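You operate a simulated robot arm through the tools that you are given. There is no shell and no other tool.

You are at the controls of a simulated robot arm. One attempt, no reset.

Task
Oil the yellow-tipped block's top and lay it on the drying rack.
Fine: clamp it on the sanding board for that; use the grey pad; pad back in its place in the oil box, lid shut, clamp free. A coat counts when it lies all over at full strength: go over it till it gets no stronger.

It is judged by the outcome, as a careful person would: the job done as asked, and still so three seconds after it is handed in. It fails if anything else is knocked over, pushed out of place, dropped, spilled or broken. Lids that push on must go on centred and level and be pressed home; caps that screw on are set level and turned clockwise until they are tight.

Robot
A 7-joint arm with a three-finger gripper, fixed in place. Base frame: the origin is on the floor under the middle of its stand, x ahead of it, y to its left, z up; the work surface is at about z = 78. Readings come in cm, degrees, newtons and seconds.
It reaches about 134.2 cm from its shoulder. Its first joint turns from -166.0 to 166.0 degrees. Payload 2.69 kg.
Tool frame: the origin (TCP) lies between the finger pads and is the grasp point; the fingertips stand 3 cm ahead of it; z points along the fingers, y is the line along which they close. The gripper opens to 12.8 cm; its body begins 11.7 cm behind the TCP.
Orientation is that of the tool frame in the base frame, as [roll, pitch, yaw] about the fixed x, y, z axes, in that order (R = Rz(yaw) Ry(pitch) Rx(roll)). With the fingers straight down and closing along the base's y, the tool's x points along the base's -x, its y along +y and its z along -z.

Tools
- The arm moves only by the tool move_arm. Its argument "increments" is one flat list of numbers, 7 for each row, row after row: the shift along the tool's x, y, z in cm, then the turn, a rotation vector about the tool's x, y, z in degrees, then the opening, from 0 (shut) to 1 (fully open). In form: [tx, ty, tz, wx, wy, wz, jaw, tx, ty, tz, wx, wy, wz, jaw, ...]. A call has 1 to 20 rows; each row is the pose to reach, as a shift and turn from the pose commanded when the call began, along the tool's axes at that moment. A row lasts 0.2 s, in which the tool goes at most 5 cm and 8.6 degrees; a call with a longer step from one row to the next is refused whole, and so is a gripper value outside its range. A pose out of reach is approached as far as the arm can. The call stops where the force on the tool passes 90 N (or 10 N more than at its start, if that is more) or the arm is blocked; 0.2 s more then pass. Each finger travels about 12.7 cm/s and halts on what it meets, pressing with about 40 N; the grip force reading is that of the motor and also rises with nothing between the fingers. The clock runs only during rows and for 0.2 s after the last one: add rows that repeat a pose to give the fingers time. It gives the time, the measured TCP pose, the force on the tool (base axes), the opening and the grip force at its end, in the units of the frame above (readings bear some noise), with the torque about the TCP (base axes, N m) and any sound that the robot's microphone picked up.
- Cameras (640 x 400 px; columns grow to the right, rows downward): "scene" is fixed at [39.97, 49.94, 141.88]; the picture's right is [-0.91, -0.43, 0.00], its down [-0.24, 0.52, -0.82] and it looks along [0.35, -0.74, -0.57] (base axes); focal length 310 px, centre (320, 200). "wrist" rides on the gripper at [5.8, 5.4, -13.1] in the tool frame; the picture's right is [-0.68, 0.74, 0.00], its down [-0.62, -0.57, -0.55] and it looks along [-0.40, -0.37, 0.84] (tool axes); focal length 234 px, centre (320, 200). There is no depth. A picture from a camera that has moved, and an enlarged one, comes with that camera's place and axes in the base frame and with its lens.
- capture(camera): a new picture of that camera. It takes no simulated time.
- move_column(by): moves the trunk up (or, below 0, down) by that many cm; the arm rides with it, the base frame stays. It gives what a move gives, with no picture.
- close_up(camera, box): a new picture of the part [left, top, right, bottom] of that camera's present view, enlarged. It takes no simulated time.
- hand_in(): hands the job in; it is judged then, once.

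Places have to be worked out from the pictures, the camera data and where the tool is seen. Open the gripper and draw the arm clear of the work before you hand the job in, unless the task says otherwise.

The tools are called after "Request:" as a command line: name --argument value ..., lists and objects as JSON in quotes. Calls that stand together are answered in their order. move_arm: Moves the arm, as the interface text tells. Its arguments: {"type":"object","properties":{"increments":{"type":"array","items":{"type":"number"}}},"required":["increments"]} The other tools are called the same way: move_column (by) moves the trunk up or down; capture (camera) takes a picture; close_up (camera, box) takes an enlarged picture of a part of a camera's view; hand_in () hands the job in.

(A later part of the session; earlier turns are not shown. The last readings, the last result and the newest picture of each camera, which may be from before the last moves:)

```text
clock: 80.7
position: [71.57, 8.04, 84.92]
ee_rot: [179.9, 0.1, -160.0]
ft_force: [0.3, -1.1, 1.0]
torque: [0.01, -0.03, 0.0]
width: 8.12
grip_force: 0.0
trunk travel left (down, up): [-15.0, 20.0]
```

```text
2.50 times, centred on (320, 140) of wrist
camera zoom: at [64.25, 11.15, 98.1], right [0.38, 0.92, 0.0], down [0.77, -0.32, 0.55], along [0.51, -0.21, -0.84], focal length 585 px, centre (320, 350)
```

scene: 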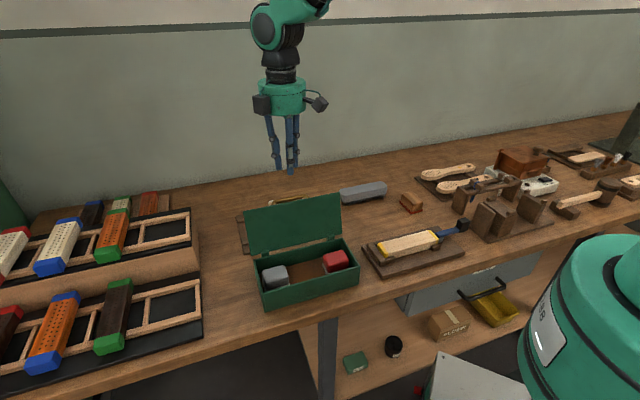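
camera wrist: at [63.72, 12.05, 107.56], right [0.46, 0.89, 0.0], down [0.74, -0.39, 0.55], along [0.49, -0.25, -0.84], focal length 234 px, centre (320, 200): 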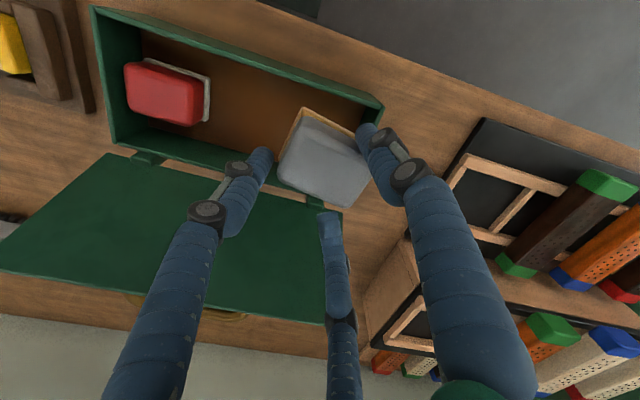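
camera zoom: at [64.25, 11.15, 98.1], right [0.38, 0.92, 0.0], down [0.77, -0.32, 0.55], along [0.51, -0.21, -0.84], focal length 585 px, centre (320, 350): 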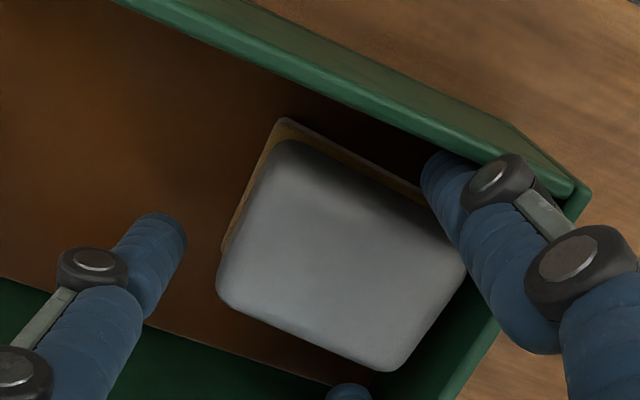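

The pad is released. Fingers are still around it inside the box, so I turn the hand to match the pad's angle and shift to straddle it evenly before closing.

Request:
move_arm --increments '[0.2, 0.37, -0.15, 0, 0, 4, 0.58, 0.4, 0.74, -0.15, 0, 0, 7.5, 0.53, 0.592, 1.103, -0.15, 0, 0, 11, 0.48, 0.592, 1.103, -0.15, 0, 0, 11, 0.48]'

Request:
capture --camera "wrist"

Request:
close_up --camera "wrist" --box '[220, 60, 420, 220]'

```text
clock: 81.7
position: [70.87, 8.93, 85.05]
ee_rot: [179.9, -0.1, -171.1]
ft_force: [-0.2, -0.1, -0.2]
torque: [0.01, -0.04, 0.01]
width: 6.16
grip_force: 0.1
trunk travel left (down, up): [-15.0, 20.0]
```

```text
taken
camera wrist: at [64.09, 13.32, 98.29], right [0.55, 0.83, 0.0], down [0.7, -0.46, 0.55], along [0.46, -0.3, -0.84], focal length 234 px, centre (320, 200)
```

wrist: 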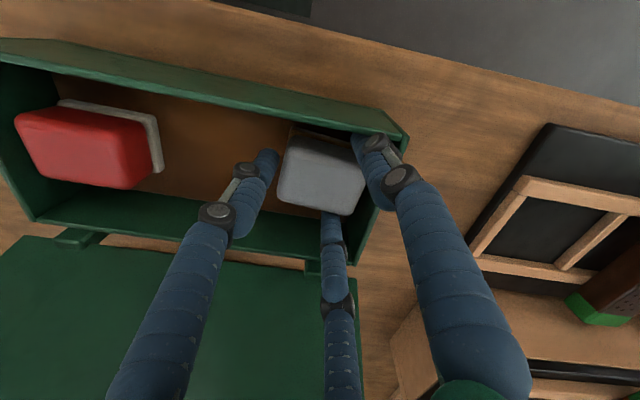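

```text
2.50 times, centred on (320, 140) of wrist
camera zoom: at [64.09, 13.32, 98.29], right [0.55, 0.83, 0.0], down [0.7, -0.46, 0.55], along [0.46, -0.3, -0.84], focal length 585 px, centre (320, 350)
```

zoom: 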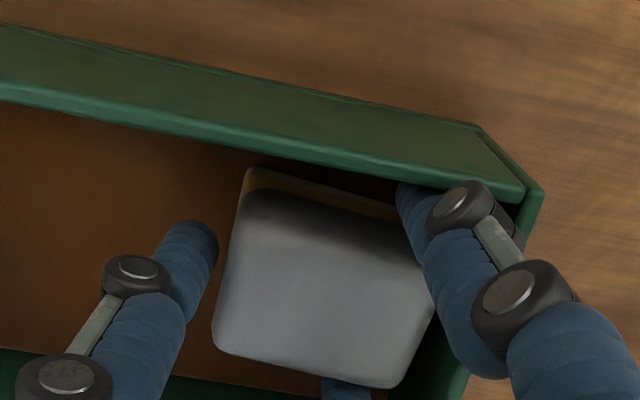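

The fingers now frame the pad evenly without force. I close gently.

Request:
move_arm --increments '[0, 0, 0, 0, 0, 0, 0.44, 0, 0, 0, 0, 0, 0, 0.4, 0, 0, 0, 0, 0, 0, 0.36, 0, 0, 0, 0, 0, 0, 0.32, 0, 0, 0, 0, 0, 0, 0.28, 0, 0, 0, 0, 0, 0, 0.28]'

Request:
close_up --camera "wrist" --box '[220, 60, 420, 220]'

Request:
close_up --camera "scene" --box '[240, 230, 340, 310]'

```text
clock: 83.0
position: [70.8, 8.82, 85.07]
ee_rot: [179.9, 0.1, -171.0]
ft_force: [-0.9, -0.7, 1.9]
torque: [-0.06, 0.07, 0.01]
width: 5.37
grip_force: 39.9
trunk travel left (down, up): [-15.0, 20.0]
```

```text
2.50 times, centred on (320, 140) of wrist
camera zoom: at [64.09, 13.3, 98.28], right [0.55, 0.83, 0.0], down [0.7, -0.46, 0.55], along [0.46, -0.3, -0.84], focal length 585 px, centre (320, 350)
```

zoom: 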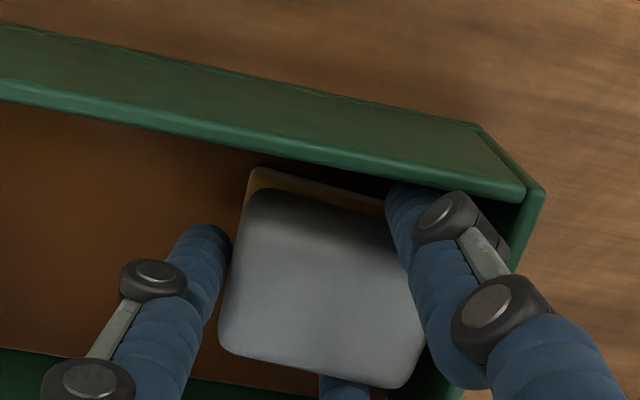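

```text
5.00 times, centred on (290, 270) of scene
camera zoom: at [39.97, 49.94, 141.88], right [-0.91, -0.43, 0.0], down [-0.24, 0.52, -0.82], along [0.35, -0.74, -0.57], focal length 1550 px, centre (470, -150)
```

zoom: 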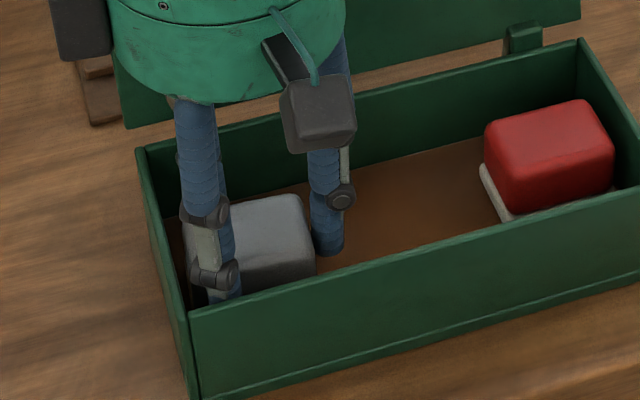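

Solid grip now (5.37 cm, 40 N) with fingers on both long sides and the end. I lift it straight out of the box.

Request:
move_arm --increments '[0, 0, -1, 0, 0, 0, 0.28, 0, 0, -3, 0, 0, 0, 0.28, 0, 0, -6, 0, 0, 0, 0.28, 0, 0, -10, 0, 0, 0, 0.28, 0, 0, -14, 0, 0, 0, 0.28, 0, 0, -14, 0, 0, 0, 0.28]'

Request:
capture --camera "scene"

Request:
close_up --camera "scene" --box '[240, 190, 340, 270]'

Request:
close_up --camera "wrist" --box '[220, 60, 420, 220]'

```text
clock: 84.5
position: [70.63, 8.87, 99.4]
ee_rot: [179.8, 0.0, -171.1]
ft_force: [-0.9, -0.1, 0.5]
torque: [0.02, -0.06, -0.01]
width: 5.38
grip_force: 39.7
trunk travel left (down, up): [-15.0, 20.0]
```

```text
taken
```

scene: 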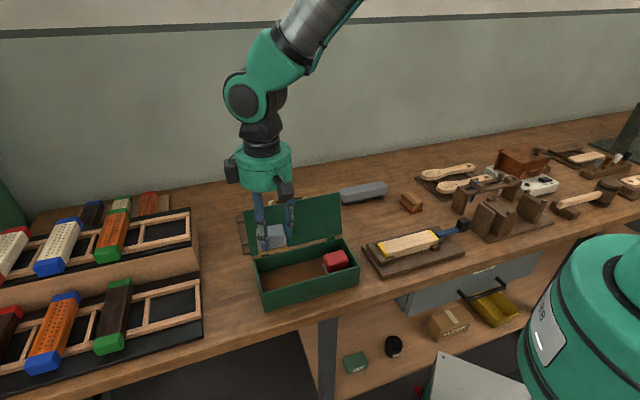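

```text
5.00 times, centred on (290, 230) of scene
camera zoom: at [39.97, 49.94, 141.88], right [-0.91, -0.43, 0.0], down [-0.24, 0.52, -0.82], along [0.35, -0.74, -0.57], focal length 1550 px, centre (470, 50)
```

zoom: 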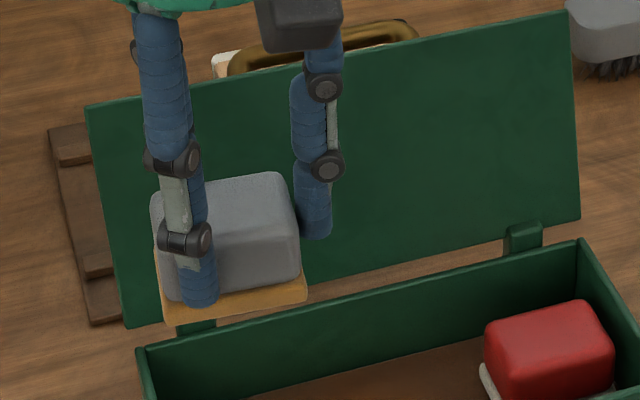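

```text
2.50 times, centred on (320, 140) of wrist
camera zoom: at [63.9, 13.34, 112.49], right [0.55, 0.83, 0.0], down [0.7, -0.46, 0.55], along [0.46, -0.3, -0.84], focal length 585 px, centre (320, 350)
```

zoom: 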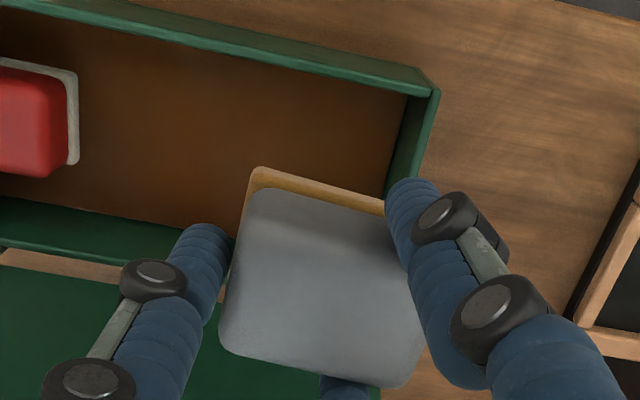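

The pad is held well, felt sole level and amber. I carry it over the clamped block, turning it 85° so its long side lies across the block – wider than the block and keeping the fingers clear of the clamp lever.

Request:
move_arm --increments '[2.48, -1.96, 0, 0, 0, 7.1, 0.28, 4.96, -3.92, 0, 0, 0, 14.2, 0.28, 7.44, -5.88, 0, 0, 0, 21.4, 0.28, 9.93, -7.83, 0, 0, 0, 28.5, 0.28, 12.4, -9.8, 0, 0, 0, 35.6, 0.28, 14.9, -11.75, 0, 0, 0, 42.7, 0.28, 17.4, -13.7, 0, 0, 0, 49.9, 0.28, 19.85, -15.67, 0, 0, 0, 57, 0.28, 22.3, -17.6, 0, 0, 0, 64.1, 0.28, 24.8, -19.6, 0, 0, 0, 71.2, 0.28, 27.3, -21.5, 0, 0, 0, 78.4, 0.28, 29.78, -23.5, 0, 0, 0, 85.5, 0.28, 29.78, -23.5, 0, 0, 0, 85.5, 0.28]'

Request:
capture --camera "wrist"

Request:
close_up --camera "scene" --box '[350, 150, 500, 280]'

```text
clock: 87.2
position: [44.81, -19.23, 99.23]
ee_rot: [-180.0, -0.1, 103.4]
ft_force: [0.4, -0.4, -0.4]
torque: [0.03, -0.03, 0.01]
width: 5.37
grip_force: 39.8
trunk travel left (down, up): [-15.0, 20.0]
```

```text
taken
camera wrist: at [48.64, -12.23, 112.27], right [0.87, -0.49, 0.0], down [-0.41, -0.73, 0.55], along [-0.27, -0.48, -0.84], focal length 234 px, centre (320, 200)
```

wrist: 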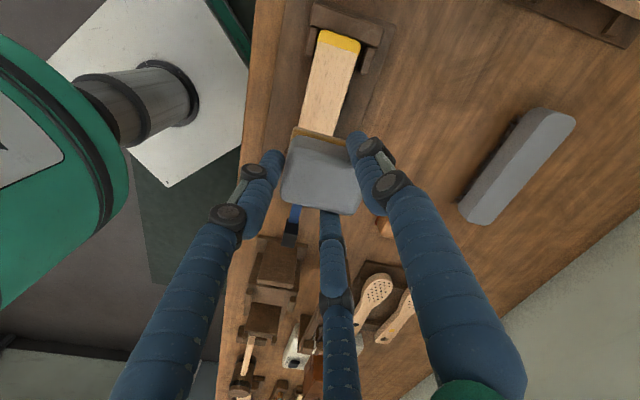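

```text
3.08 times, centred on (425, 215) of scene
camera zoom: at [39.97, 49.94, 141.88], right [-0.91, -0.43, 0.0], down [-0.24, 0.52, -0.82], along [0.35, -0.74, -0.57], focal length 954 px, centre (-3, 154)
```

zoom: 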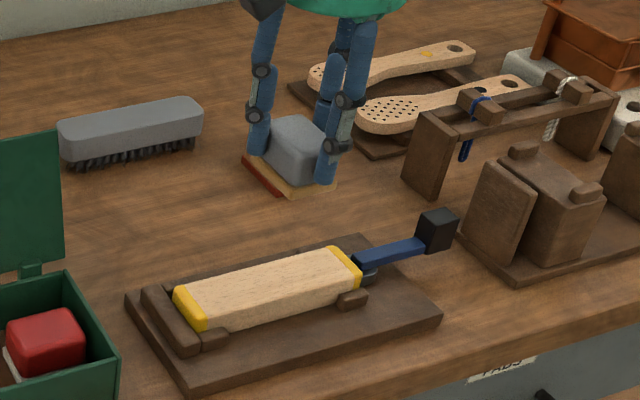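

Request:
close_up --camera "wrist" --box '[240, 20, 420, 220]'

```text
2.00 times, centred on (330, 120) of wrist
camera zoom: at [48.64, -12.23, 112.27], right [0.87, -0.49, 0.0], down [-0.41, -0.73, 0.55], along [-0.27, -0.48, -0.84], focal length 468 px, centre (300, 360)
```

zoom: 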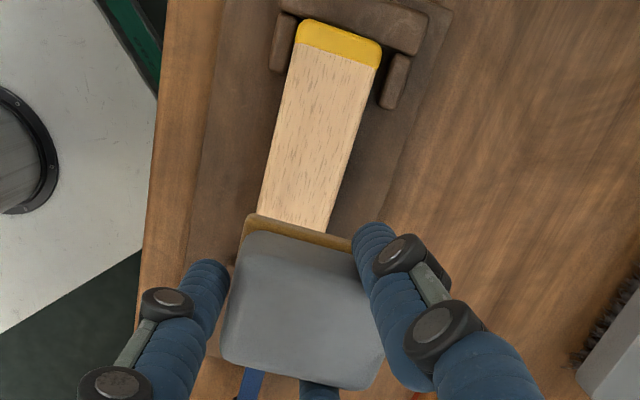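

The pad is square to the block and covers its whole width (felt n≈42.4–48.4 against block 42.8–47.3). I lower it to just above the surface and then feel for contact.

Request:
move_arm --increments '[0, 0, 4, 0, 0, 0, 0.28, 0, 0, 8, 0, 0, 0, 0.28, 0, 0, 11.2, 0, 0, 0, 0.28, 0, 0, 11.2, 0, 0, 0, 0.28]'

Request:
close_up --camera "scene" --box '[360, 190, 480, 280]'

```text
clock: 88.2
position: [44.87, -19.24, 88.08]
ee_rot: [179.9, -0.1, 103.6]
ft_force: [-0.2, -0.7, 10.9]
torque: [-0.03, 0.03, 0.02]
width: 5.35
grip_force: 39.5
trunk travel left (down, up): [-15.0, 20.0]
```

```text
4.44 times, centred on (420, 235) of scene
camera zoom: at [39.97, 49.94, 141.88], right [-0.91, -0.43, 0.0], down [-0.24, 0.52, -0.82], along [0.35, -0.74, -0.57], focal length 1378 px, centre (-124, 44)
```

zoom: 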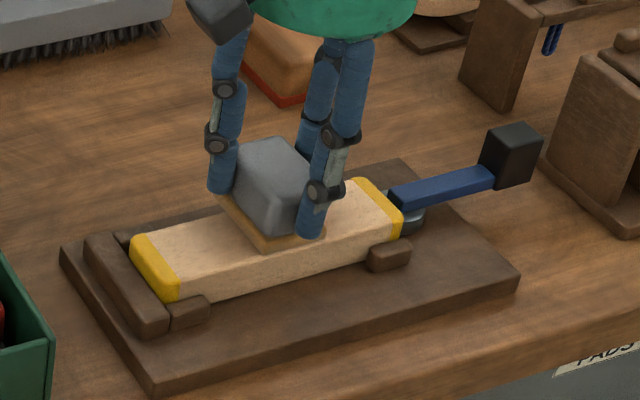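

Contact already with about 11 N, evenly spread. I make the first stroke toward the stop end.

Request:
move_arm --increments '[0.784, 1.279, 0, 0, 0, 0, 0.28, 1.5675, 2.558, 0, 0, 0, 0, 0.28, 2.351, 3.837, 0, 0, 0, 0, 0.28, 3.135, 5.116, 0, 0, 0, 0, 0.28, 3.762, 6.139, 0, 0, 0, 0, 0.28, 4.076, 6.65, 0, 0, 0, 0, 0.28, 4.076, 6.65, 0, 0, 0, 0, 0.28]'

Request:
close_up --camera "scene" --box '[360, 190, 480, 280]'

Request:
capture --camera "wrist"

```text
clock: 89.8
position: [50.63, -13.55, 87.9]
ee_rot: [179.9, -0.1, 103.5]
ft_force: [0.1, 0.9, 0.5]
torque: [0.03, -0.04, 0.0]
width: 5.34
grip_force: 39.7
trunk travel left (down, up): [-15.0, 20.0]
```

```text
4.44 times, centred on (420, 235) of scene
camera zoom: at [39.97, 49.94, 141.88], right [-0.91, -0.43, 0.0], down [-0.24, 0.52, -0.82], along [0.35, -0.74, -0.57], focal length 1378 px, centre (-124, 44)
```

zoom: 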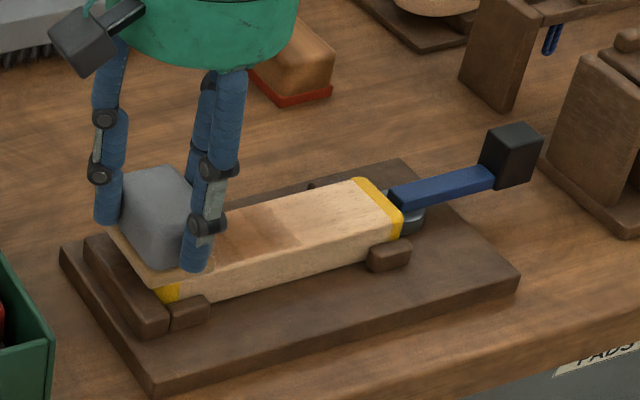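

```text
taken
camera wrist: at [54.33, -6.46, 101.06], right [0.87, -0.49, 0.0], down [-0.41, -0.73, 0.55], along [-0.27, -0.48, -0.84], focal length 234 px, centre (320, 200)
```

wrist: 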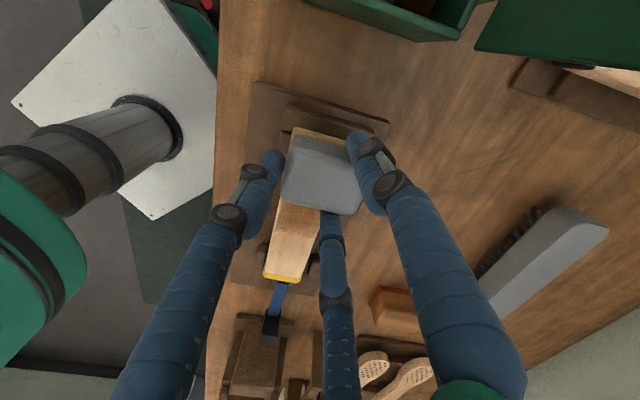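

The wood darkens where the pad has passed, so it oils. Here at the stop end the pressure dropped to almost nothing, so I press slightly lower and check the force.

Request:
move_arm --increments '[0, 0, 0.1, 0, 0, 0, 0.28, 0, 0, 0.1, 0, 0, 0, 0.28]'

```text
clock: 90.5
position: [50.61, -13.51, 87.7]
ee_rot: [179.9, 0.1, 103.6]
ft_force: [-3.1, 1.4, 12.9]
torque: [-0.01, 0.22, -0.06]
width: 5.36
grip_force: 40.0
trunk travel left (down, up): [-15.0, 20.0]
```

Request:
move_arm --increments '[-0.784, -1.279, -0.02, 0, 0, 0, 0.28, -1.5675, -2.558, -0.04, 0, 0, 0, 0.28, -2.351, -3.837, -0.06, 0, 0, 0, 0.28, -3.135, -5.116, -0.08, 0, 0, 0, 0.28, -3.919, -6.395, -0.095, 0, 0, 0, 0.28]'

Request:
move_arm --increments '[-0.784, -1.279, -0.02, 0, 0, 0, 0.28, -1.5675, -2.558, -0.04, 0, 0, 0, 0.28, -2.351, -3.837, -0.06, 0, 0, 0, 0.28, -3.135, -5.116, -0.08, 0, 0, 0, 0.28, -3.658, -5.968, -0.09, 0, 0, 0, 0.28]'

Request:
close_up --camera "scene" --box '[360, 190, 480, 280]'

```text
clock: 91.7
position: [45.26, -18.86, 88.06]
ee_rot: [180.0, -0.1, 103.4]
ft_force: [-2.1, -1.2, 4.1]
torque: [-0.14, 0.02, -0.06]
width: 5.34
grip_force: 39.8
trunk travel left (down, up): [-15.0, 20.0]
```

```text
clock: 92.8
position: [40.38, -23.73, 88.03]
ee_rot: [-179.8, 0.0, 103.5]
ft_force: [0.2, 0.1, -0.4]
torque: [-0.01, -0.01, -0.02]
width: 5.37
grip_force: 40.6
trunk travel left (down, up): [-15.0, 20.0]
```

```text
4.44 times, centred on (420, 235) of scene
camera zoom: at [39.97, 49.94, 141.88], right [-0.91, -0.43, 0.0], down [-0.24, 0.52, -0.82], along [0.35, -0.74, -0.57], focal length 1378 px, centre (-124, 44)
```

zoom: 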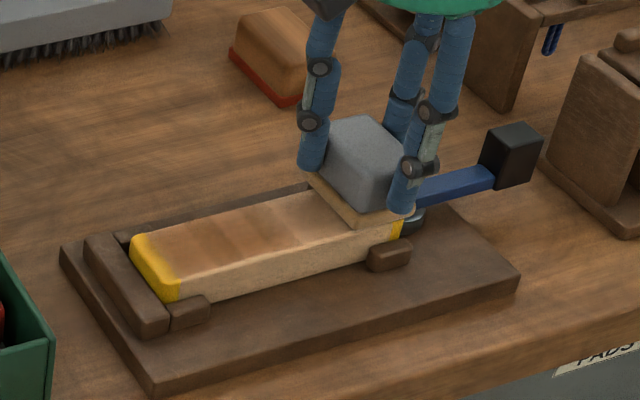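

Some coat shows already, but at the cam end the pad lifted off. I press a little lower here and read the force.

Request:
move_arm --increments '[0, 0, 0.1, 0, 0, 0, 0.28, 0, 0, 0.15, 0, 0, 0, 0.28, 0, 0, 0.15, 0, 0, 0, 0.28]'

```text
clock: 93.7
position: [40.29, -23.68, 87.87]
ee_rot: [179.8, 0.0, 103.5]
ft_force: [-0.1, 1.0, 6.1]
torque: [-0.02, -0.01, 0.04]
width: 5.35
grip_force: 39.6
trunk travel left (down, up): [-15.0, 20.0]
```

Good, 6 N here. I add a touch more pressure and run long strokes at constant height, checking force along the way.

Request:
move_arm --increments '[-0.18, -0.3, 0.05, 0, 0, 0, 0.28, 0, 0, 0.05, 0, 0, 0, 0.28, 0.784, 1.279, 0.05, 0, 0, 0, 0.28, 1.5675, 2.558, 0.05, 0, 0, 0, 0.28, 2.351, 3.837, 0.05, 0, 0, 0, 0.28, 3.135, 5.116, 0.05, 0, 0, 0, 0.28, 3.919, 6.395, 0.05, 0, 0, 0, 0.28]'

Request:
move_arm --increments '[0.784, 1.279, 0, 0, 0, 0, 0.28, 1.5675, 2.558, 0, 0, 0, 0, 0.28, 2.351, 3.837, 0, 0, 0, 0, 0.28, 3.135, 5.116, 0, 0, 0, 0, 0.28, 3.658, 5.968, 0, 0, 0, 0, 0.28]'

Request:
close_up --camera "scene" --box '[360, 190, 480, 280]'

```text
clock: 95.2
position: [45.65, -18.61, 88.0]
ee_rot: [180.0, -0.1, 103.5]
ft_force: [-2.3, -0.7, 16.8]
torque: [-0.07, 0.02, 0.07]
width: 5.32
grip_force: 39.4
trunk travel left (down, up): [-15.0, 20.0]
```

```text
clock: 96.5
position: [50.53, -13.47, 87.87]
ee_rot: [179.9, -0.1, 103.4]
ft_force: [-0.6, -0.5, -0.7]
torque: [0.01, 0.04, -0.01]
width: 5.32
grip_force: 40.1
trunk travel left (down, up): [-15.0, 20.0]
```

```text
4.44 times, centred on (420, 235) of scene
camera zoom: at [39.97, 49.94, 141.88], right [-0.91, -0.43, 0.0], down [-0.24, 0.52, -0.82], along [0.35, -0.74, -0.57], focal length 1378 px, centre (-124, 44)
```

zoom: 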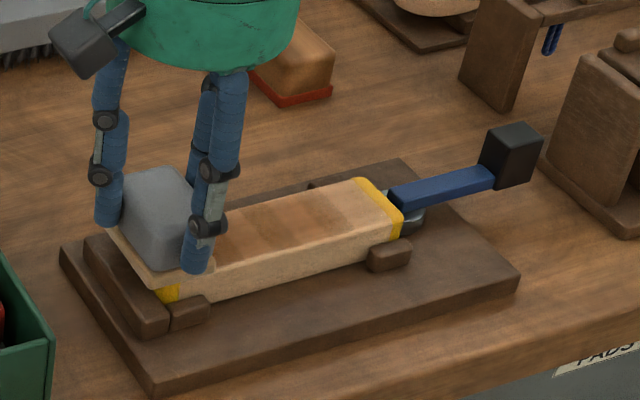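

At the stop end it lost contact again; I need about 1 mm lower there. I press down and check.

Request:
move_arm --increments '[0, 0, 0.1, 0, 0, 0, 0.28, 0, 0, 0.1, 0, 0, 0, 0.28]'

```text
clock: 97.0
position: [50.56, -13.5, 87.79]
ee_rot: [179.9, 0.0, 103.6]
ft_force: [-0.9, 3.3, 9.2]
torque: [0.04, 0.04, 0.0]
width: 5.34
grip_force: 40.3
trunk travel left (down, up): [-15.0, 20.0]
```

Now a full double stroke with a height profile that keeps contact along the whole length, the return slightly shifted sideways.

Request:
move_arm --increments '[-0.784, -1.279, -0.02, 0, 0, 0, 0.28, -1.568, -2.558, -0.04, 0, 0, 0, 0.28, -2.351, -3.837, -0.06, 0, 0, 0, 0.28, -3.135, -5.116, -0.08, 0, 0, 0, 0.28, -3.919, -6.395, -0.09, 0, 0, 0, 0.28, -4.703, -7.673, -0.1, 0, 0, 0, 0.28, -5.486, -8.952, -0.11, 0, 0, 0, 0.28, -6.27, -10.231, -0.11, 0, 0, 0, 0.28, -7.054, -11.51, -0.11, 0, 0, 0, 0.28, -7.733, -12.618, -0.11, 0, 0, 0, 0.28, -7.131, -12.401, -0.11, 0, 0, 0, 0.28, -6.347, -11.122, -0.11, 0, 0, 0, 0.28, -5.563, -9.843, -0.11, 0, 0, 0, 0.28, -4.78, -8.564, -0.105, 0, 0, 0, 0.28, -3.996, -7.286, -0.095, 0, 0, 0, 0.28, -3.212, -6.007, -0.085, 0, 0, 0, 0.28, -2.428, -4.728, -0.07, 0, 0, 0, 0.28, -1.645, -3.449, -0.05, 0, 0, 0, 0.28, -0.809, -2.085, -0.03, 0, 0, 0, 0.28, 0.027, -0.721, -0.01, 0, 0, 0, 0.28]'

Request:
close_up --camera "scene" --box '[360, 190, 480, 280]'

Request:
close_up --camera "wrist" --box '[200, 100, 420, 300]'

```text
clock: 101.2
position: [49.92, -13.53, 87.85]
ee_rot: [179.9, -0.1, 103.6]
ft_force: [-3.3, -2.6, 23.4]
torque: [-0.37, -0.03, 0.01]
width: 5.34
grip_force: 39.6
trunk travel left (down, up): [-15.0, 20.0]
```

```text
4.44 times, centred on (420, 235) of scene
camera zoom: at [39.97, 49.94, 141.88], right [-0.91, -0.43, 0.0], down [-0.24, 0.52, -0.82], along [0.35, -0.74, -0.57], focal length 1378 px, centre (-124, 44)
```

zoom: 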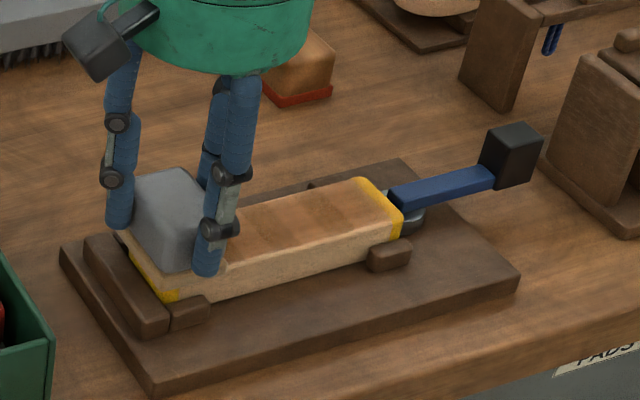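

```text
2.00 times, centred on (310, 200) of wrist
camera zoom: at [53.6, -6.52, 100.97], right [0.87, -0.49, 0.0], down [-0.41, -0.73, 0.55], along [-0.27, -0.48, -0.84], focal length 468 px, centre (340, 200)
```

zoom: 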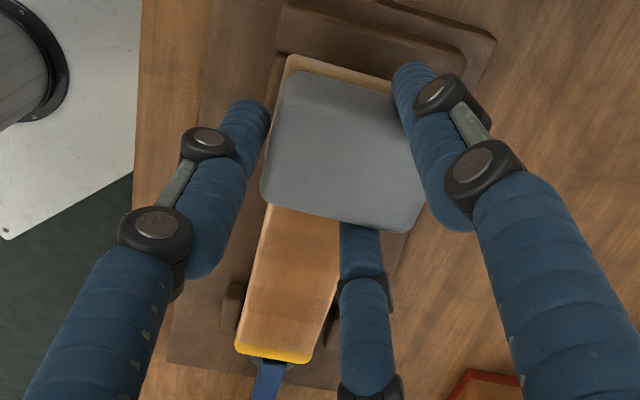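

The coat grows stronger but is still uneven. Another double stroke at similar pressure, then I'll lift off and inspect wood and felt.

Request:
move_arm --increments '[-0.784, -1.279, -0.02, 0, 0, 0, 0.28, -1.568, -2.558, -0.04, 0, 0, 0, 0.28, -2.351, -3.837, -0.06, 0, 0, 0, 0.28, -3.135, -5.116, -0.075, 0, 0, 0, 0.28, -3.919, -6.395, -0.085, 0, 0, 0, 0.28, -4.703, -7.673, -0.095, 0, 0, 0, 0.28, -5.486, -8.952, -0.1, 0, 0, 0, 0.28, -6.27, -10.231, -0.1, 0, 0, 0, 0.28, -7.054, -11.51, -0.1, 0, 0, 0, 0.28, -7.472, -12.192, -0.1, 0, 0, 0, 0.28, -7.721, -11.453, -0.1, 0, 0, 0, 0.28, -6.938, -10.174, -0.1, 0, 0, 0, 0.28, -6.154, -8.895, -0.1, 0, 0, 0, 0.28, -5.37, -7.616, -0.095, 0, 0, 0, 0.28, -4.587, -6.337, -0.09, 0, 0, 0, 0.28, -3.803, -5.058, -0.08, 0, 0, 0, 0.28, -3.019, -3.779, -0.065, 0, 0, 0, 0.28, -2.235, -2.501, -0.045, 0, 0, 0, 0.28, -1.452, -1.222, -0.025, 0, 0, 0, 0.28, -0.668, 0.057, -0.01, 0, 0, 0, 0.28]'

Request:
move_arm --increments '[0, 0, -2, 0, 0, 0, 0.28, 0, 0, -5, 0, 0, 0, 0.28, 0, 0, -9, 0, 0, 0, 0.28, 0, 0, -13, 0, 0, 0, 0.28, 0, 0, -13, 0, 0, 0, 0.28]'

Request:
close_up --camera "scene" --box '[360, 190, 480, 280]'

Request:
close_up --camera "scene" --box '[340, 150, 420, 220]'

Request:
capture --camera "wrist"

```text
clock: 105.5
position: [50.03, -14.37, 87.86]
ee_rot: [179.9, -0.1, 103.5]
ft_force: [-0.1, 3.4, 8.7]
torque: [0.0, -0.15, 0.06]
width: 5.34
grip_force: 39.5
trunk travel left (down, up): [-15.0, 20.0]
```

```text
clock: 106.7
position: [49.97, -14.35, 100.91]
ee_rot: [-180.0, -0.1, 103.5]
ft_force: [-0.5, -0.3, -0.4]
torque: [0.0, 0.0, -0.02]
width: 5.33
grip_force: 40.1
trunk travel left (down, up): [-15.0, 20.0]
```

```text
4.44 times, centred on (420, 235) of scene
camera zoom: at [39.97, 49.94, 141.88], right [-0.91, -0.43, 0.0], down [-0.24, 0.52, -0.82], along [0.35, -0.74, -0.57], focal length 1378 px, centre (-124, 44)
```

zoom: 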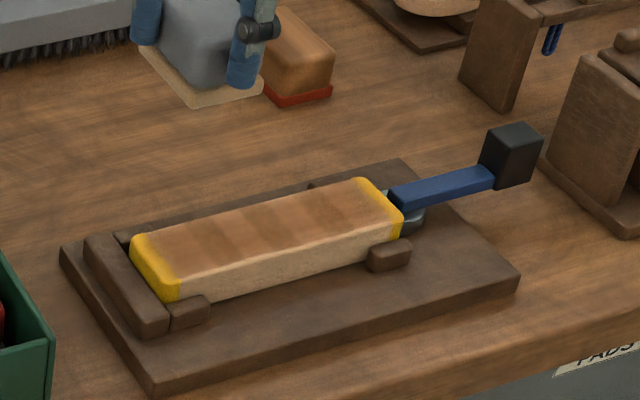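

```text
5.71 times, centred on (380, 185) of scene
camera zoom: at [39.97, 49.94, 141.88], right [-0.91, -0.43, 0.0], down [-0.24, 0.52, -0.82], along [0.35, -0.74, -0.57], focal length 1771 px, centre (-23, 286)
```

zoom: 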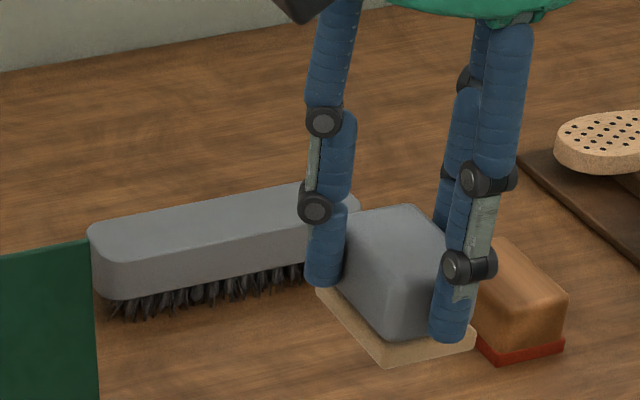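

```text
taken
camera wrist: at [53.69, -7.25, 114.06], right [0.87, -0.49, 0.0], down [-0.41, -0.73, 0.55], along [-0.27, -0.48, -0.84], focal length 234 px, centre (320, 200)
```

wrist: 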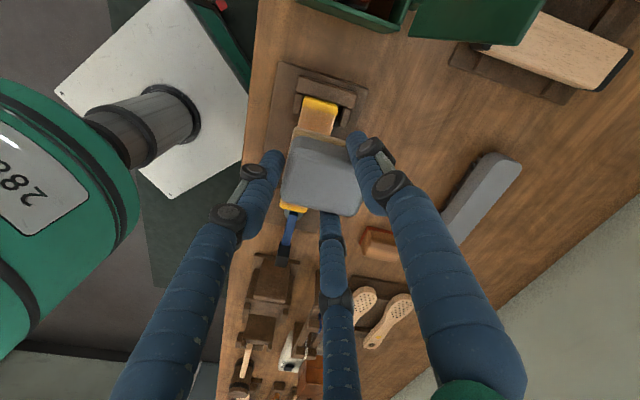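

The felt has turned pale – it is running dry – and the coat is still streaky. I take the pad back to the box to charge it again at its place.

Request:
move_arm --increments '[1.555, 2.348, 0, 0, 0, -8, 0.28, 3.11, 4.696, 0, 0, 0, -16, 0.28, 4.664, 7.045, 0, 0, 0, -24, 0.28, 6.218, 9.393, 0, 0, 0, -32, 0.28, 7.773, 11.741, 0, 0, 0, -40, 0.28, 9.327, 14.089, 0, 0, 0, -48, 0.28, 10.882, 16.437, 0, 0, 0, -56, 0.28, 12.436, 18.785, 0, 0, 0, -64, 0.28, 13.991, 21.134, 0, 0, 0, -72, 0.28, 15.545, 23.482, 0, 0, 0, -80, 0.28, 17.1, 25.83, 0, 0, 0, -88, 0.28, 17.1, 25.83, 0, 0, 0, -88, 0.28]'

Request:
capture --camera "wrist"

Request:
close_up --camera "wrist" --box '[200, 60, 420, 220]'

```text
clock: 109.2
position: [71.25, 8.21, 100.74]
ee_rot: [179.9, 0.0, -168.4]
ft_force: [0.5, 0.1, -0.3]
torque: [0.02, -0.01, 0.01]
width: 5.34
grip_force: 40.2
trunk travel left (down, up): [-15.0, 20.0]
```

```text
taken
camera wrist: at [64.31, 12.4, 113.93], right [0.52, 0.86, 0.0], down [0.72, -0.43, 0.55], along [0.47, -0.28, -0.84], focal length 234 px, centre (320, 200)
```

wrist: 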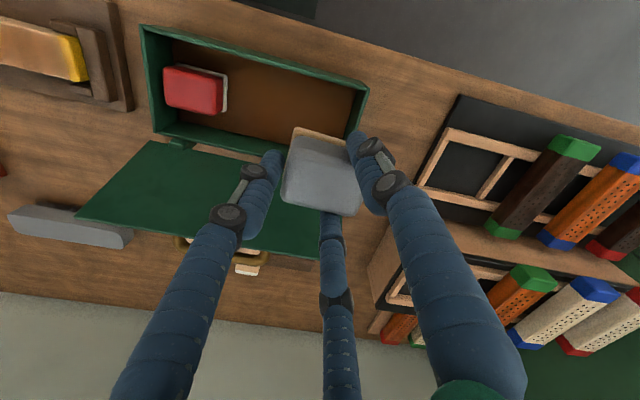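

```text
2.50 times, centred on (310, 140) of wrist
camera zoom: at [64.31, 12.4, 113.93], right [0.52, 0.86, 0.0], down [0.72, -0.43, 0.55], along [0.47, -0.28, -0.84], focal length 585 px, centre (345, 350)
```

zoom: 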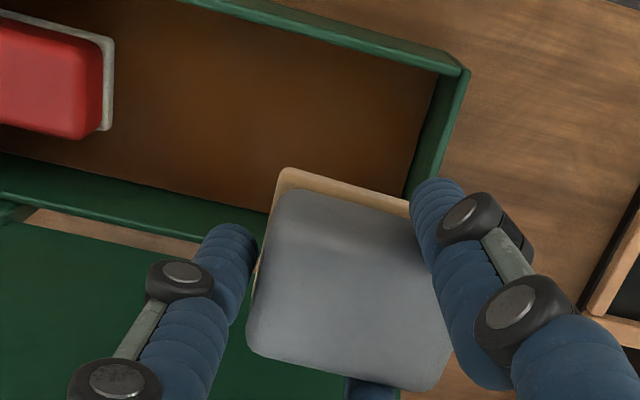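

The pad is above its place, aligned with the box. I lower it into the box to just above the floor.

Request:
move_arm --increments '[0, 0.1, 4.5, 0, 0, 0, 0.28, 0, 0.1, 9, 0, 0, 0, 0.28, 0, 0.1, 13, 0, 0, 0, 0.28, 0, 0.1, 15, 0, 0, 0, 0.28, 0, 0.1, 15, 0, 0, 0, 0.28]'

Request:
move_arm --increments '[0, 0, 0.3, 0, 0, 0, 0.28, 0, 0, 0.6, 0, 0, 0, 0.28, 0, 0, 0.6, 0, 0, 0, 0.28]'

```text
clock: 110.5
position: [70.96, 8.61, 85.75]
ee_rot: [179.9, 0.0, -168.5]
ft_force: [0.9, -0.3, -0.8]
torque: [0.0, 0.03, -0.01]
width: 5.33
grip_force: 40.6
trunk travel left (down, up): [-15.0, 20.0]
```

```text
clock: 111.2
position: [71.13, 8.45, 85.17]
ee_rot: [179.8, -0.1, -168.5]
ft_force: [0.6, 0.2, -0.6]
torque: [0.0, 0.01, 0.02]
width: 5.33
grip_force: 39.9
trunk travel left (down, up): [-15.0, 20.0]
```

Not touching yet; I continue down in small steps.

Request:
move_arm --increments '[0, 0, 0.15, 0, 0, 0, 0.28, 0, 0, 0.3, 0, 0, 0, 0.28, 0, 0, 0.3, 0, 0, 0, 0.28]'

```text
clock: 112.0
position: [71.12, 8.46, 85.13]
ee_rot: [179.9, 0.1, -168.5]
ft_force: [-9.0, 1.5, 20.8]
torque: [0.34, 0.07, 0.14]
width: 5.34
grip_force: 40.1
trunk travel left (down, up): [-15.0, 20.0]
```

Pressing with about 21 N on the oiled floor. I hold for a second, then lift to look at the felt.

Request:
move_arm --increments '[0, 0, 0, 0, 0, 0, 0.28, 0, 0, 0, 0, 0, 0, 0.28, 0, 0, 0, 0, 0, 0, 0.28, 0, 0, 0, 0, 0, 0, 0.28, 0, 0, 0, 0, 0, 0, 0.28, 0, 0, -1, 0, 0, 0, 0.28, 0, 0, -4, 0, 0, 0, 0.28, 0, 0, -8, 0, 0, 0, 0.28, 0, 0, -12, 0, 0, 0, 0.28, 0, 0, -16, 0, 0, 0, 0.28, 0, 0, -16, 0, 0, 0, 0.28]'

Request:
close_up --camera "wrist" --box '[200, 60, 420, 220]'

Request:
close_up --camera "scene" --box '[240, 190, 340, 270]'

```text
clock: 114.5
position: [71.18, 8.19, 100.77]
ee_rot: [179.9, 0.0, -168.6]
ft_force: [-0.8, 0.2, -1.0]
torque: [0.0, -0.07, 0.0]
width: 5.32
grip_force: 40.4
trunk travel left (down, up): [-15.0, 20.0]
```

```text
2.50 times, centred on (310, 140) of wrist
camera zoom: at [64.09, 12.5, 114.01], right [0.52, 0.86, 0.0], down [0.72, -0.43, 0.55], along [0.47, -0.28, -0.84], focal length 585 px, centre (345, 350)
```

zoom: 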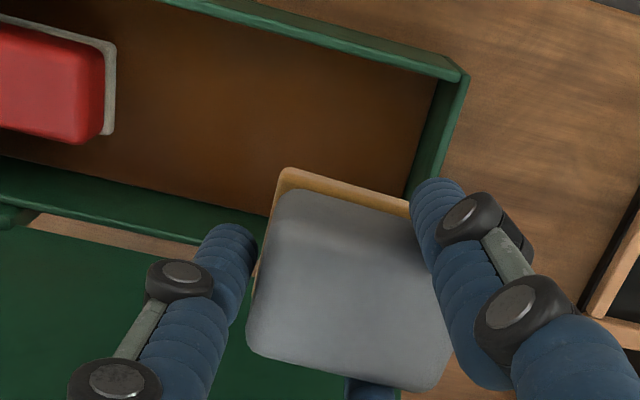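

```text
5.00 times, centred on (290, 230) of scene
camera zoom: at [39.97, 49.94, 141.88], right [-0.91, -0.43, 0.0], down [-0.24, 0.52, -0.82], along [0.35, -0.74, -0.57], focal length 1550 px, centre (470, 50)
```

zoom: 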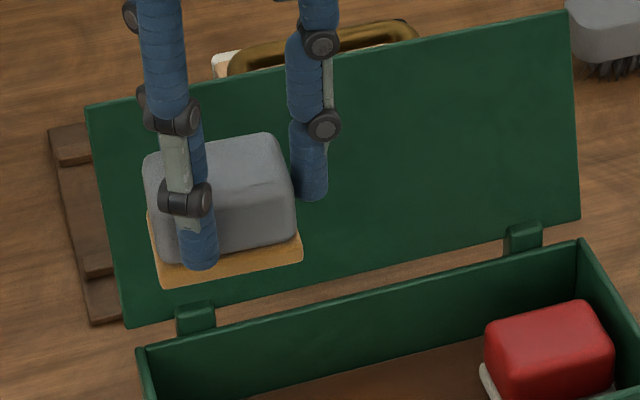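

The felt is amber again. Back over the block for the next round of strokes.

Request:
move_arm --increments '[2.307, -1.604, 0, 0, 0, 8.18, 0.28, 4.615, -3.207, 0, 0, 0, 16.36, 0.28, 6.922, -4.811, 0, 0, 0, 24.55, 0.28, 9.229, -6.415, 0, 0, 0, 32.73, 0.28, 11.536, -8.018, 0, 0, 0, 40.9, 0.28, 13.844, -9.622, 0, 0, 0, 49.1, 0.28, 16.151, -11.225, 0, 0, 0, 57.27, 0.28, 18.458, -12.829, 0, 0, 0, 65.45, 0.28, 20.766, -14.433, 0, 0, 0, 73.64, 0.28, 23.073, -16.036, 0, 0, 0, 81.8, 0.28, 25.38, -17.64, 0, 0, 0, 90, 0.28, 25.38, -17.64, 0, 0, 0, 90, 0.28]'

Request:
close_up --camera "scene" --box '[360, 190, 480, 280]'

Request:
close_up --camera "wrist" --box '[230, 60, 430, 260]'

```text
clock: 117.0
position: [49.68, -13.84, 100.95]
ee_rot: [-180.0, -0.1, 101.4]
ft_force: [-0.3, -0.1, -0.5]
torque: [0.0, 0.0, 0.02]
width: 5.33
grip_force: 40.2
trunk travel left (down, up): [-15.0, 20.0]
```

```text
4.44 times, centred on (420, 235) of scene
camera zoom: at [39.97, 49.94, 141.88], right [-0.91, -0.43, 0.0], down [-0.24, 0.52, -0.82], along [0.35, -0.74, -0.57], focal length 1378 px, centre (-124, 44)
```

zoom: 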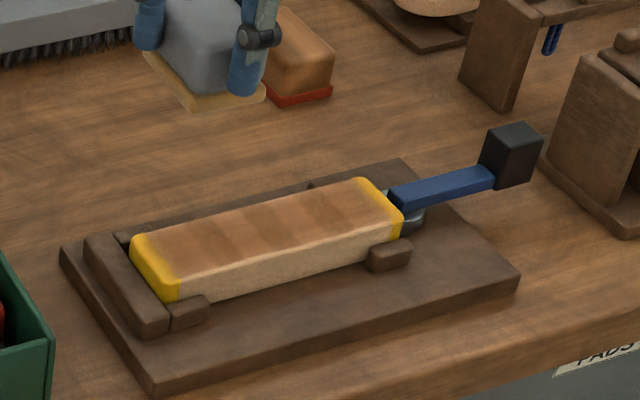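

```text
2.00 times, centred on (330, 160) of wrist
camera zoom: at [53.65, -6.97, 113.99], right [0.86, -0.52, 0.0], down [-0.43, -0.72, 0.55], along [-0.28, -0.47, -0.84], focal length 468 px, centre (300, 280)
```

zoom: 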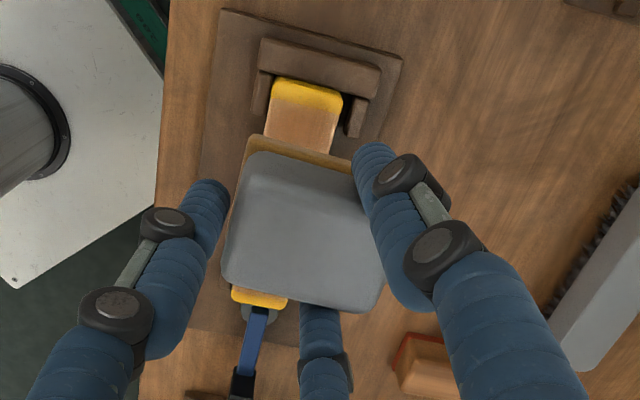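

Aligned over the block again. I lower onto the stop end and feel for a light press.

Request:
move_arm --increments '[0, 0, 4.5, 0, 0, 0, 0.28, 0, 0, 9, 0, 0, 0, 0.28, 0, 0, 12, 0, 0, 0, 0.28, 0, 0, 12.8, 0, 0, 0, 0.28, 0, 0, 13.0, 0, 0, 0, 0.28, 0, 0, 13.0, 0, 0, 0, 0.28]'

```text
clock: 118.5
position: [49.8, -13.75, 87.84]
ee_rot: [180.0, -0.1, 101.5]
ft_force: [0.1, -1.0, -0.4]
torque: [-0.04, 0.02, -0.01]
width: 5.33
grip_force: 39.8
trunk travel left (down, up): [-15.0, 20.0]
```

Request:
move_arm --increments '[0, 0, 0.1, 0, 0, 0, 0.28, 0, 0, 0.18, 0, 0, 0, 0.28, 0, 0, 0.18, 0, 0, 0, 0.28]'

```text
clock: 119.2
position: [49.86, -13.82, 87.89]
ee_rot: [179.9, 0.0, 101.5]
ft_force: [0.3, 4.6, 19.9]
torque: [0.0, 0.03, -0.02]
width: 5.35
grip_force: 40.2
trunk travel left (down, up): [-15.0, 20.0]
```

About 20 N; I run a full double stroke with the height profile tuned for even pressure.

Request:
move_arm --increments '[0.332, 0.5, -0.02, 0, 0, 0, 0.28, -0.553, -0.833, -0.04, 0, 0, 0, 0.28, -1.439, -2.166, -0.07, 0, 0, 0, 0.28, -2.324, -3.498, -0.1, 0, 0, 0, 0.28, -3.21, -4.831, -0.12, 0, 0, 0, 0.28, -4.095, -6.163, -0.13, 0, 0, 0, 0.28, -4.981, -7.496, -0.13, 0, 0, 0, 0.28, -5.866, -8.829, -0.13, 0, 0, 0, 0.28, -6.751, -10.161, -0.12, 0, 0, 0, 0.28, -7.471, -11.244, -0.11, 0, 0, 0, 0.28, -7.803, -11.744, -0.11, 0, 0, 0, 0.28]'

Request:
move_arm --increments '[0.885, 1.333, -0.01, 0, 0, 0, 0.28, 1.771, 2.665, -0.02, 0, 0, 0, 0.28, 2.656, 3.998, -0.02, 0, 0, 0, 0.28, 3.542, 5.331, -0.02, 0, 0, 0, 0.28, 4.427, 6.663, -0.02, 0, 0, 0, 0.28]'

Request:
move_arm --increments '[0.885, 1.333, 0.02, 0, 0, 0, 0.28, 1.771, 2.665, 0.05, 0, 0, 0, 0.28, 2.656, 3.998, 0.08, 0, 0, 0, 0.28, 3.2, 4.8, 0.1, 0, 0, 0, 0.28, 3.6, 5.4, 0.11, 0, 0, 0, 0.28]'

Request:
close_up --camera "scene" --box '[360, 190, 480, 280]'

```text
clock: 121.7
position: [39.89, -23.88, 87.89]
ee_rot: [179.9, -0.1, 101.5]
ft_force: [0.5, 0.0, 5.8]
torque: [-0.09, -0.1, 0.02]
width: 5.35
grip_force: 40.3
trunk travel left (down, up): [-15.0, 20.0]
```

```text
clock: 122.8
position: [45.48, -18.31, 87.89]
ee_rot: [-180.0, -0.1, 101.5]
ft_force: [0.1, -0.4, 0.0]
torque: [0.02, -0.01, 0.02]
width: 5.36
grip_force: 39.5
trunk travel left (down, up): [-15.0, 20.0]
```

```text
clock: 124.0
position: [50.17, -13.74, 87.7]
ee_rot: [179.9, -0.1, 101.5]
ft_force: [-4.9, -4.3, 16.2]
torque: [-0.41, 0.15, -0.07]
width: 5.36
grip_force: 40.0
trunk travel left (down, up): [-15.0, 20.0]
```

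```text
4.44 times, centred on (420, 235) of scene
camera zoom: at [39.97, 49.94, 141.88], right [-0.91, -0.43, 0.0], down [-0.24, 0.52, -0.82], along [0.35, -0.74, -0.57], focal length 1378 px, centre (-124, 44)
```

zoom: 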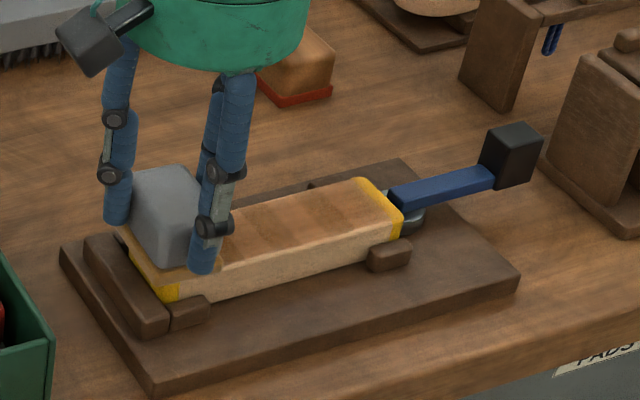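

In the middle the pressure was zero, so the surface is really flat; I go over it again at constant height, at the level that gives ~16 N.

Request:
move_arm --increments '[-0.885, -1.333, 0, 0, 0, 0, 0.28, -1.771, -2.665, 0, 0, 0, 0, 0.28, -2.656, -3.998, 0, 0, 0, 0, 0.28, -3.542, -5.331, 0, 0, 0, 0, 0.28, -4.427, -6.663, 0, 0, 0, 0, 0.28]'

Request:
move_arm --increments '[-0.885, -1.333, 0, 0, 0, 0, 0.28, -1.771, -2.665, 0, 0, 0, 0, 0.28, -2.656, -3.998, 0, 0, 0, 0, 0.28, -3.2, -4.8, 0, 0, 0, 0, 0.28, -3.54, -5.33, 0, 0, 0, 0, 0.28]'

Request:
move_arm --increments '[0.885, 1.333, 0, 0, 0, 0, 0.28, 1.771, 2.665, 0, 0, 0, 0, 0.28, 2.656, 3.998, 0, 0, 0, 0, 0.28, 3.542, 5.331, 0, 0, 0, 0, 0.28, 4.427, 6.663, 0, 0, 0, 0, 0.28]'

Request:
move_arm --increments '[0.885, 1.333, 0, 0, 0, 0, 0.28, 1.771, 2.665, 0, 0, 0, 0, 0.28, 2.656, 3.998, 0, 0, 0, 0, 0.28, 3.3, 5.0, 0, 0, 0, 0, 0.28]'

Request:
close_up --camera "scene" --box '[360, 190, 480, 280]'

```text
clock: 125.2
position: [44.4, -19.31, 87.94]
ee_rot: [180.0, 0.0, 101.5]
ft_force: [1.5, -1.6, 18.7]
torque: [-0.37, -0.21, 0.01]
width: 5.35
grip_force: 40.2
trunk travel left (down, up): [-15.0, 20.0]
```

```text
clock: 126.5
position: [39.98, -23.85, 87.66]
ee_rot: [179.9, 0.0, 101.5]
ft_force: [8.9, 5.3, 31.1]
torque: [0.08, -0.58, 0.06]
width: 5.34
grip_force: 39.7
trunk travel left (down, up): [-15.0, 20.0]
```

```text
clock: 127.7
position: [45.5, -18.18, 87.7]
ee_rot: [-179.9, -0.1, 101.5]
ft_force: [-4.2, -0.9, 20.8]
torque: [-0.27, -0.19, 0.01]
width: 5.35
grip_force: 40.3
trunk travel left (down, up): [-15.0, 20.0]
```

```text
clock: 128.7
position: [49.62, -14.16, 87.74]
ee_rot: [179.9, -0.1, 101.4]
ft_force: [-2.8, -1.5, 18.2]
torque: [-0.31, -0.12, -0.09]
width: 5.36
grip_force: 39.5
trunk travel left (down, up): [-15.0, 20.0]
```

```text
4.44 times, centred on (420, 235) of scene
camera zoom: at [39.97, 49.94, 141.88], right [-0.91, -0.43, 0.0], down [-0.24, 0.52, -0.82], along [0.35, -0.74, -0.57], focal length 1378 px, centre (-124, 44)
```

zoom: 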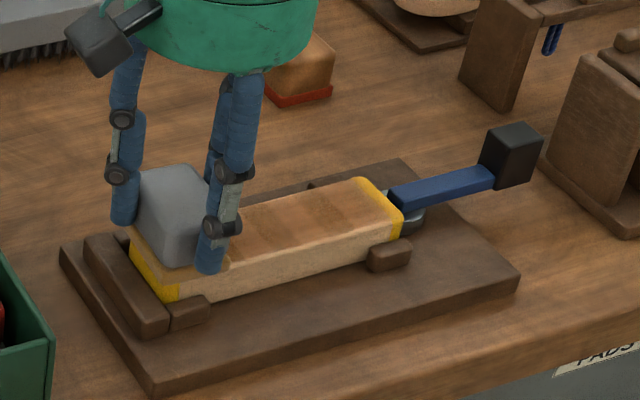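

Even pressure now. I lift off to inspect the coat and the felt.

Request:
move_arm --increments '[0, 0, -2, 0, 0, 0, 0.28, 0, 0, -6, 0, 0, 0, 0.28, 0, 0, -10, 0, 0, 0, 0.28, 0, 0, -13, 0, 0, 0, 0.28, 0, 0, -13, 0, 0, 0, 0.28]'

Request:
close_up --camera "scene" --box '[365, 215, 455, 275]'

Request:
close_up --camera "scene" --box '[360, 150, 430, 220]'

```text
clock: 129.8
position: [49.63, -13.96, 100.68]
ee_rot: [-180.0, -0.1, 101.5]
ft_force: [-0.6, -0.4, -1.5]
torque: [-0.04, -0.05, 0.02]
width: 5.36
grip_force: 40.0
trunk travel left (down, up): [-15.0, 20.0]
```

```text
6.67 times, centred on (410, 245) of scene
camera zoom: at [39.97, 49.94, 141.88], right [-0.91, -0.43, 0.0], down [-0.24, 0.52, -0.82], along [0.35, -0.74, -0.57], focal length 2066 px, centre (-280, -100)
```

zoom: 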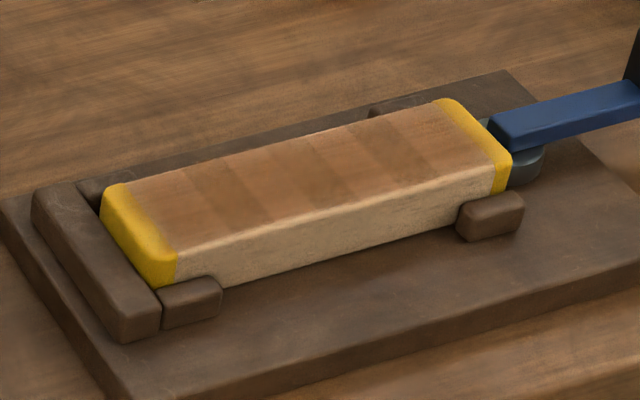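

```text
5.71 times, centred on (395, 185) of scene
camera zoom: at [39.97, 49.94, 141.88], right [-0.91, -0.43, 0.0], down [-0.24, 0.52, -0.82], along [0.35, -0.74, -0.57], focal length 1771 px, centre (-109, 286)
```

zoom: 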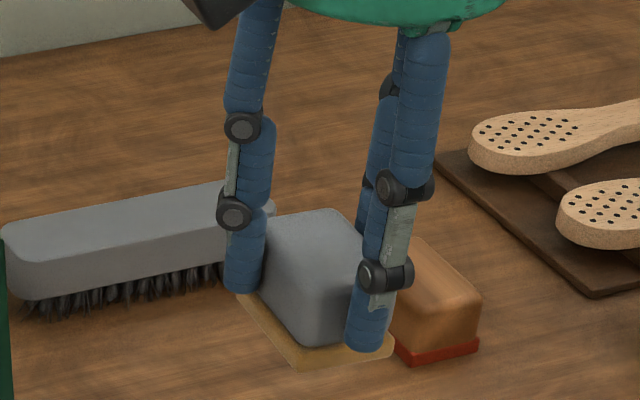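

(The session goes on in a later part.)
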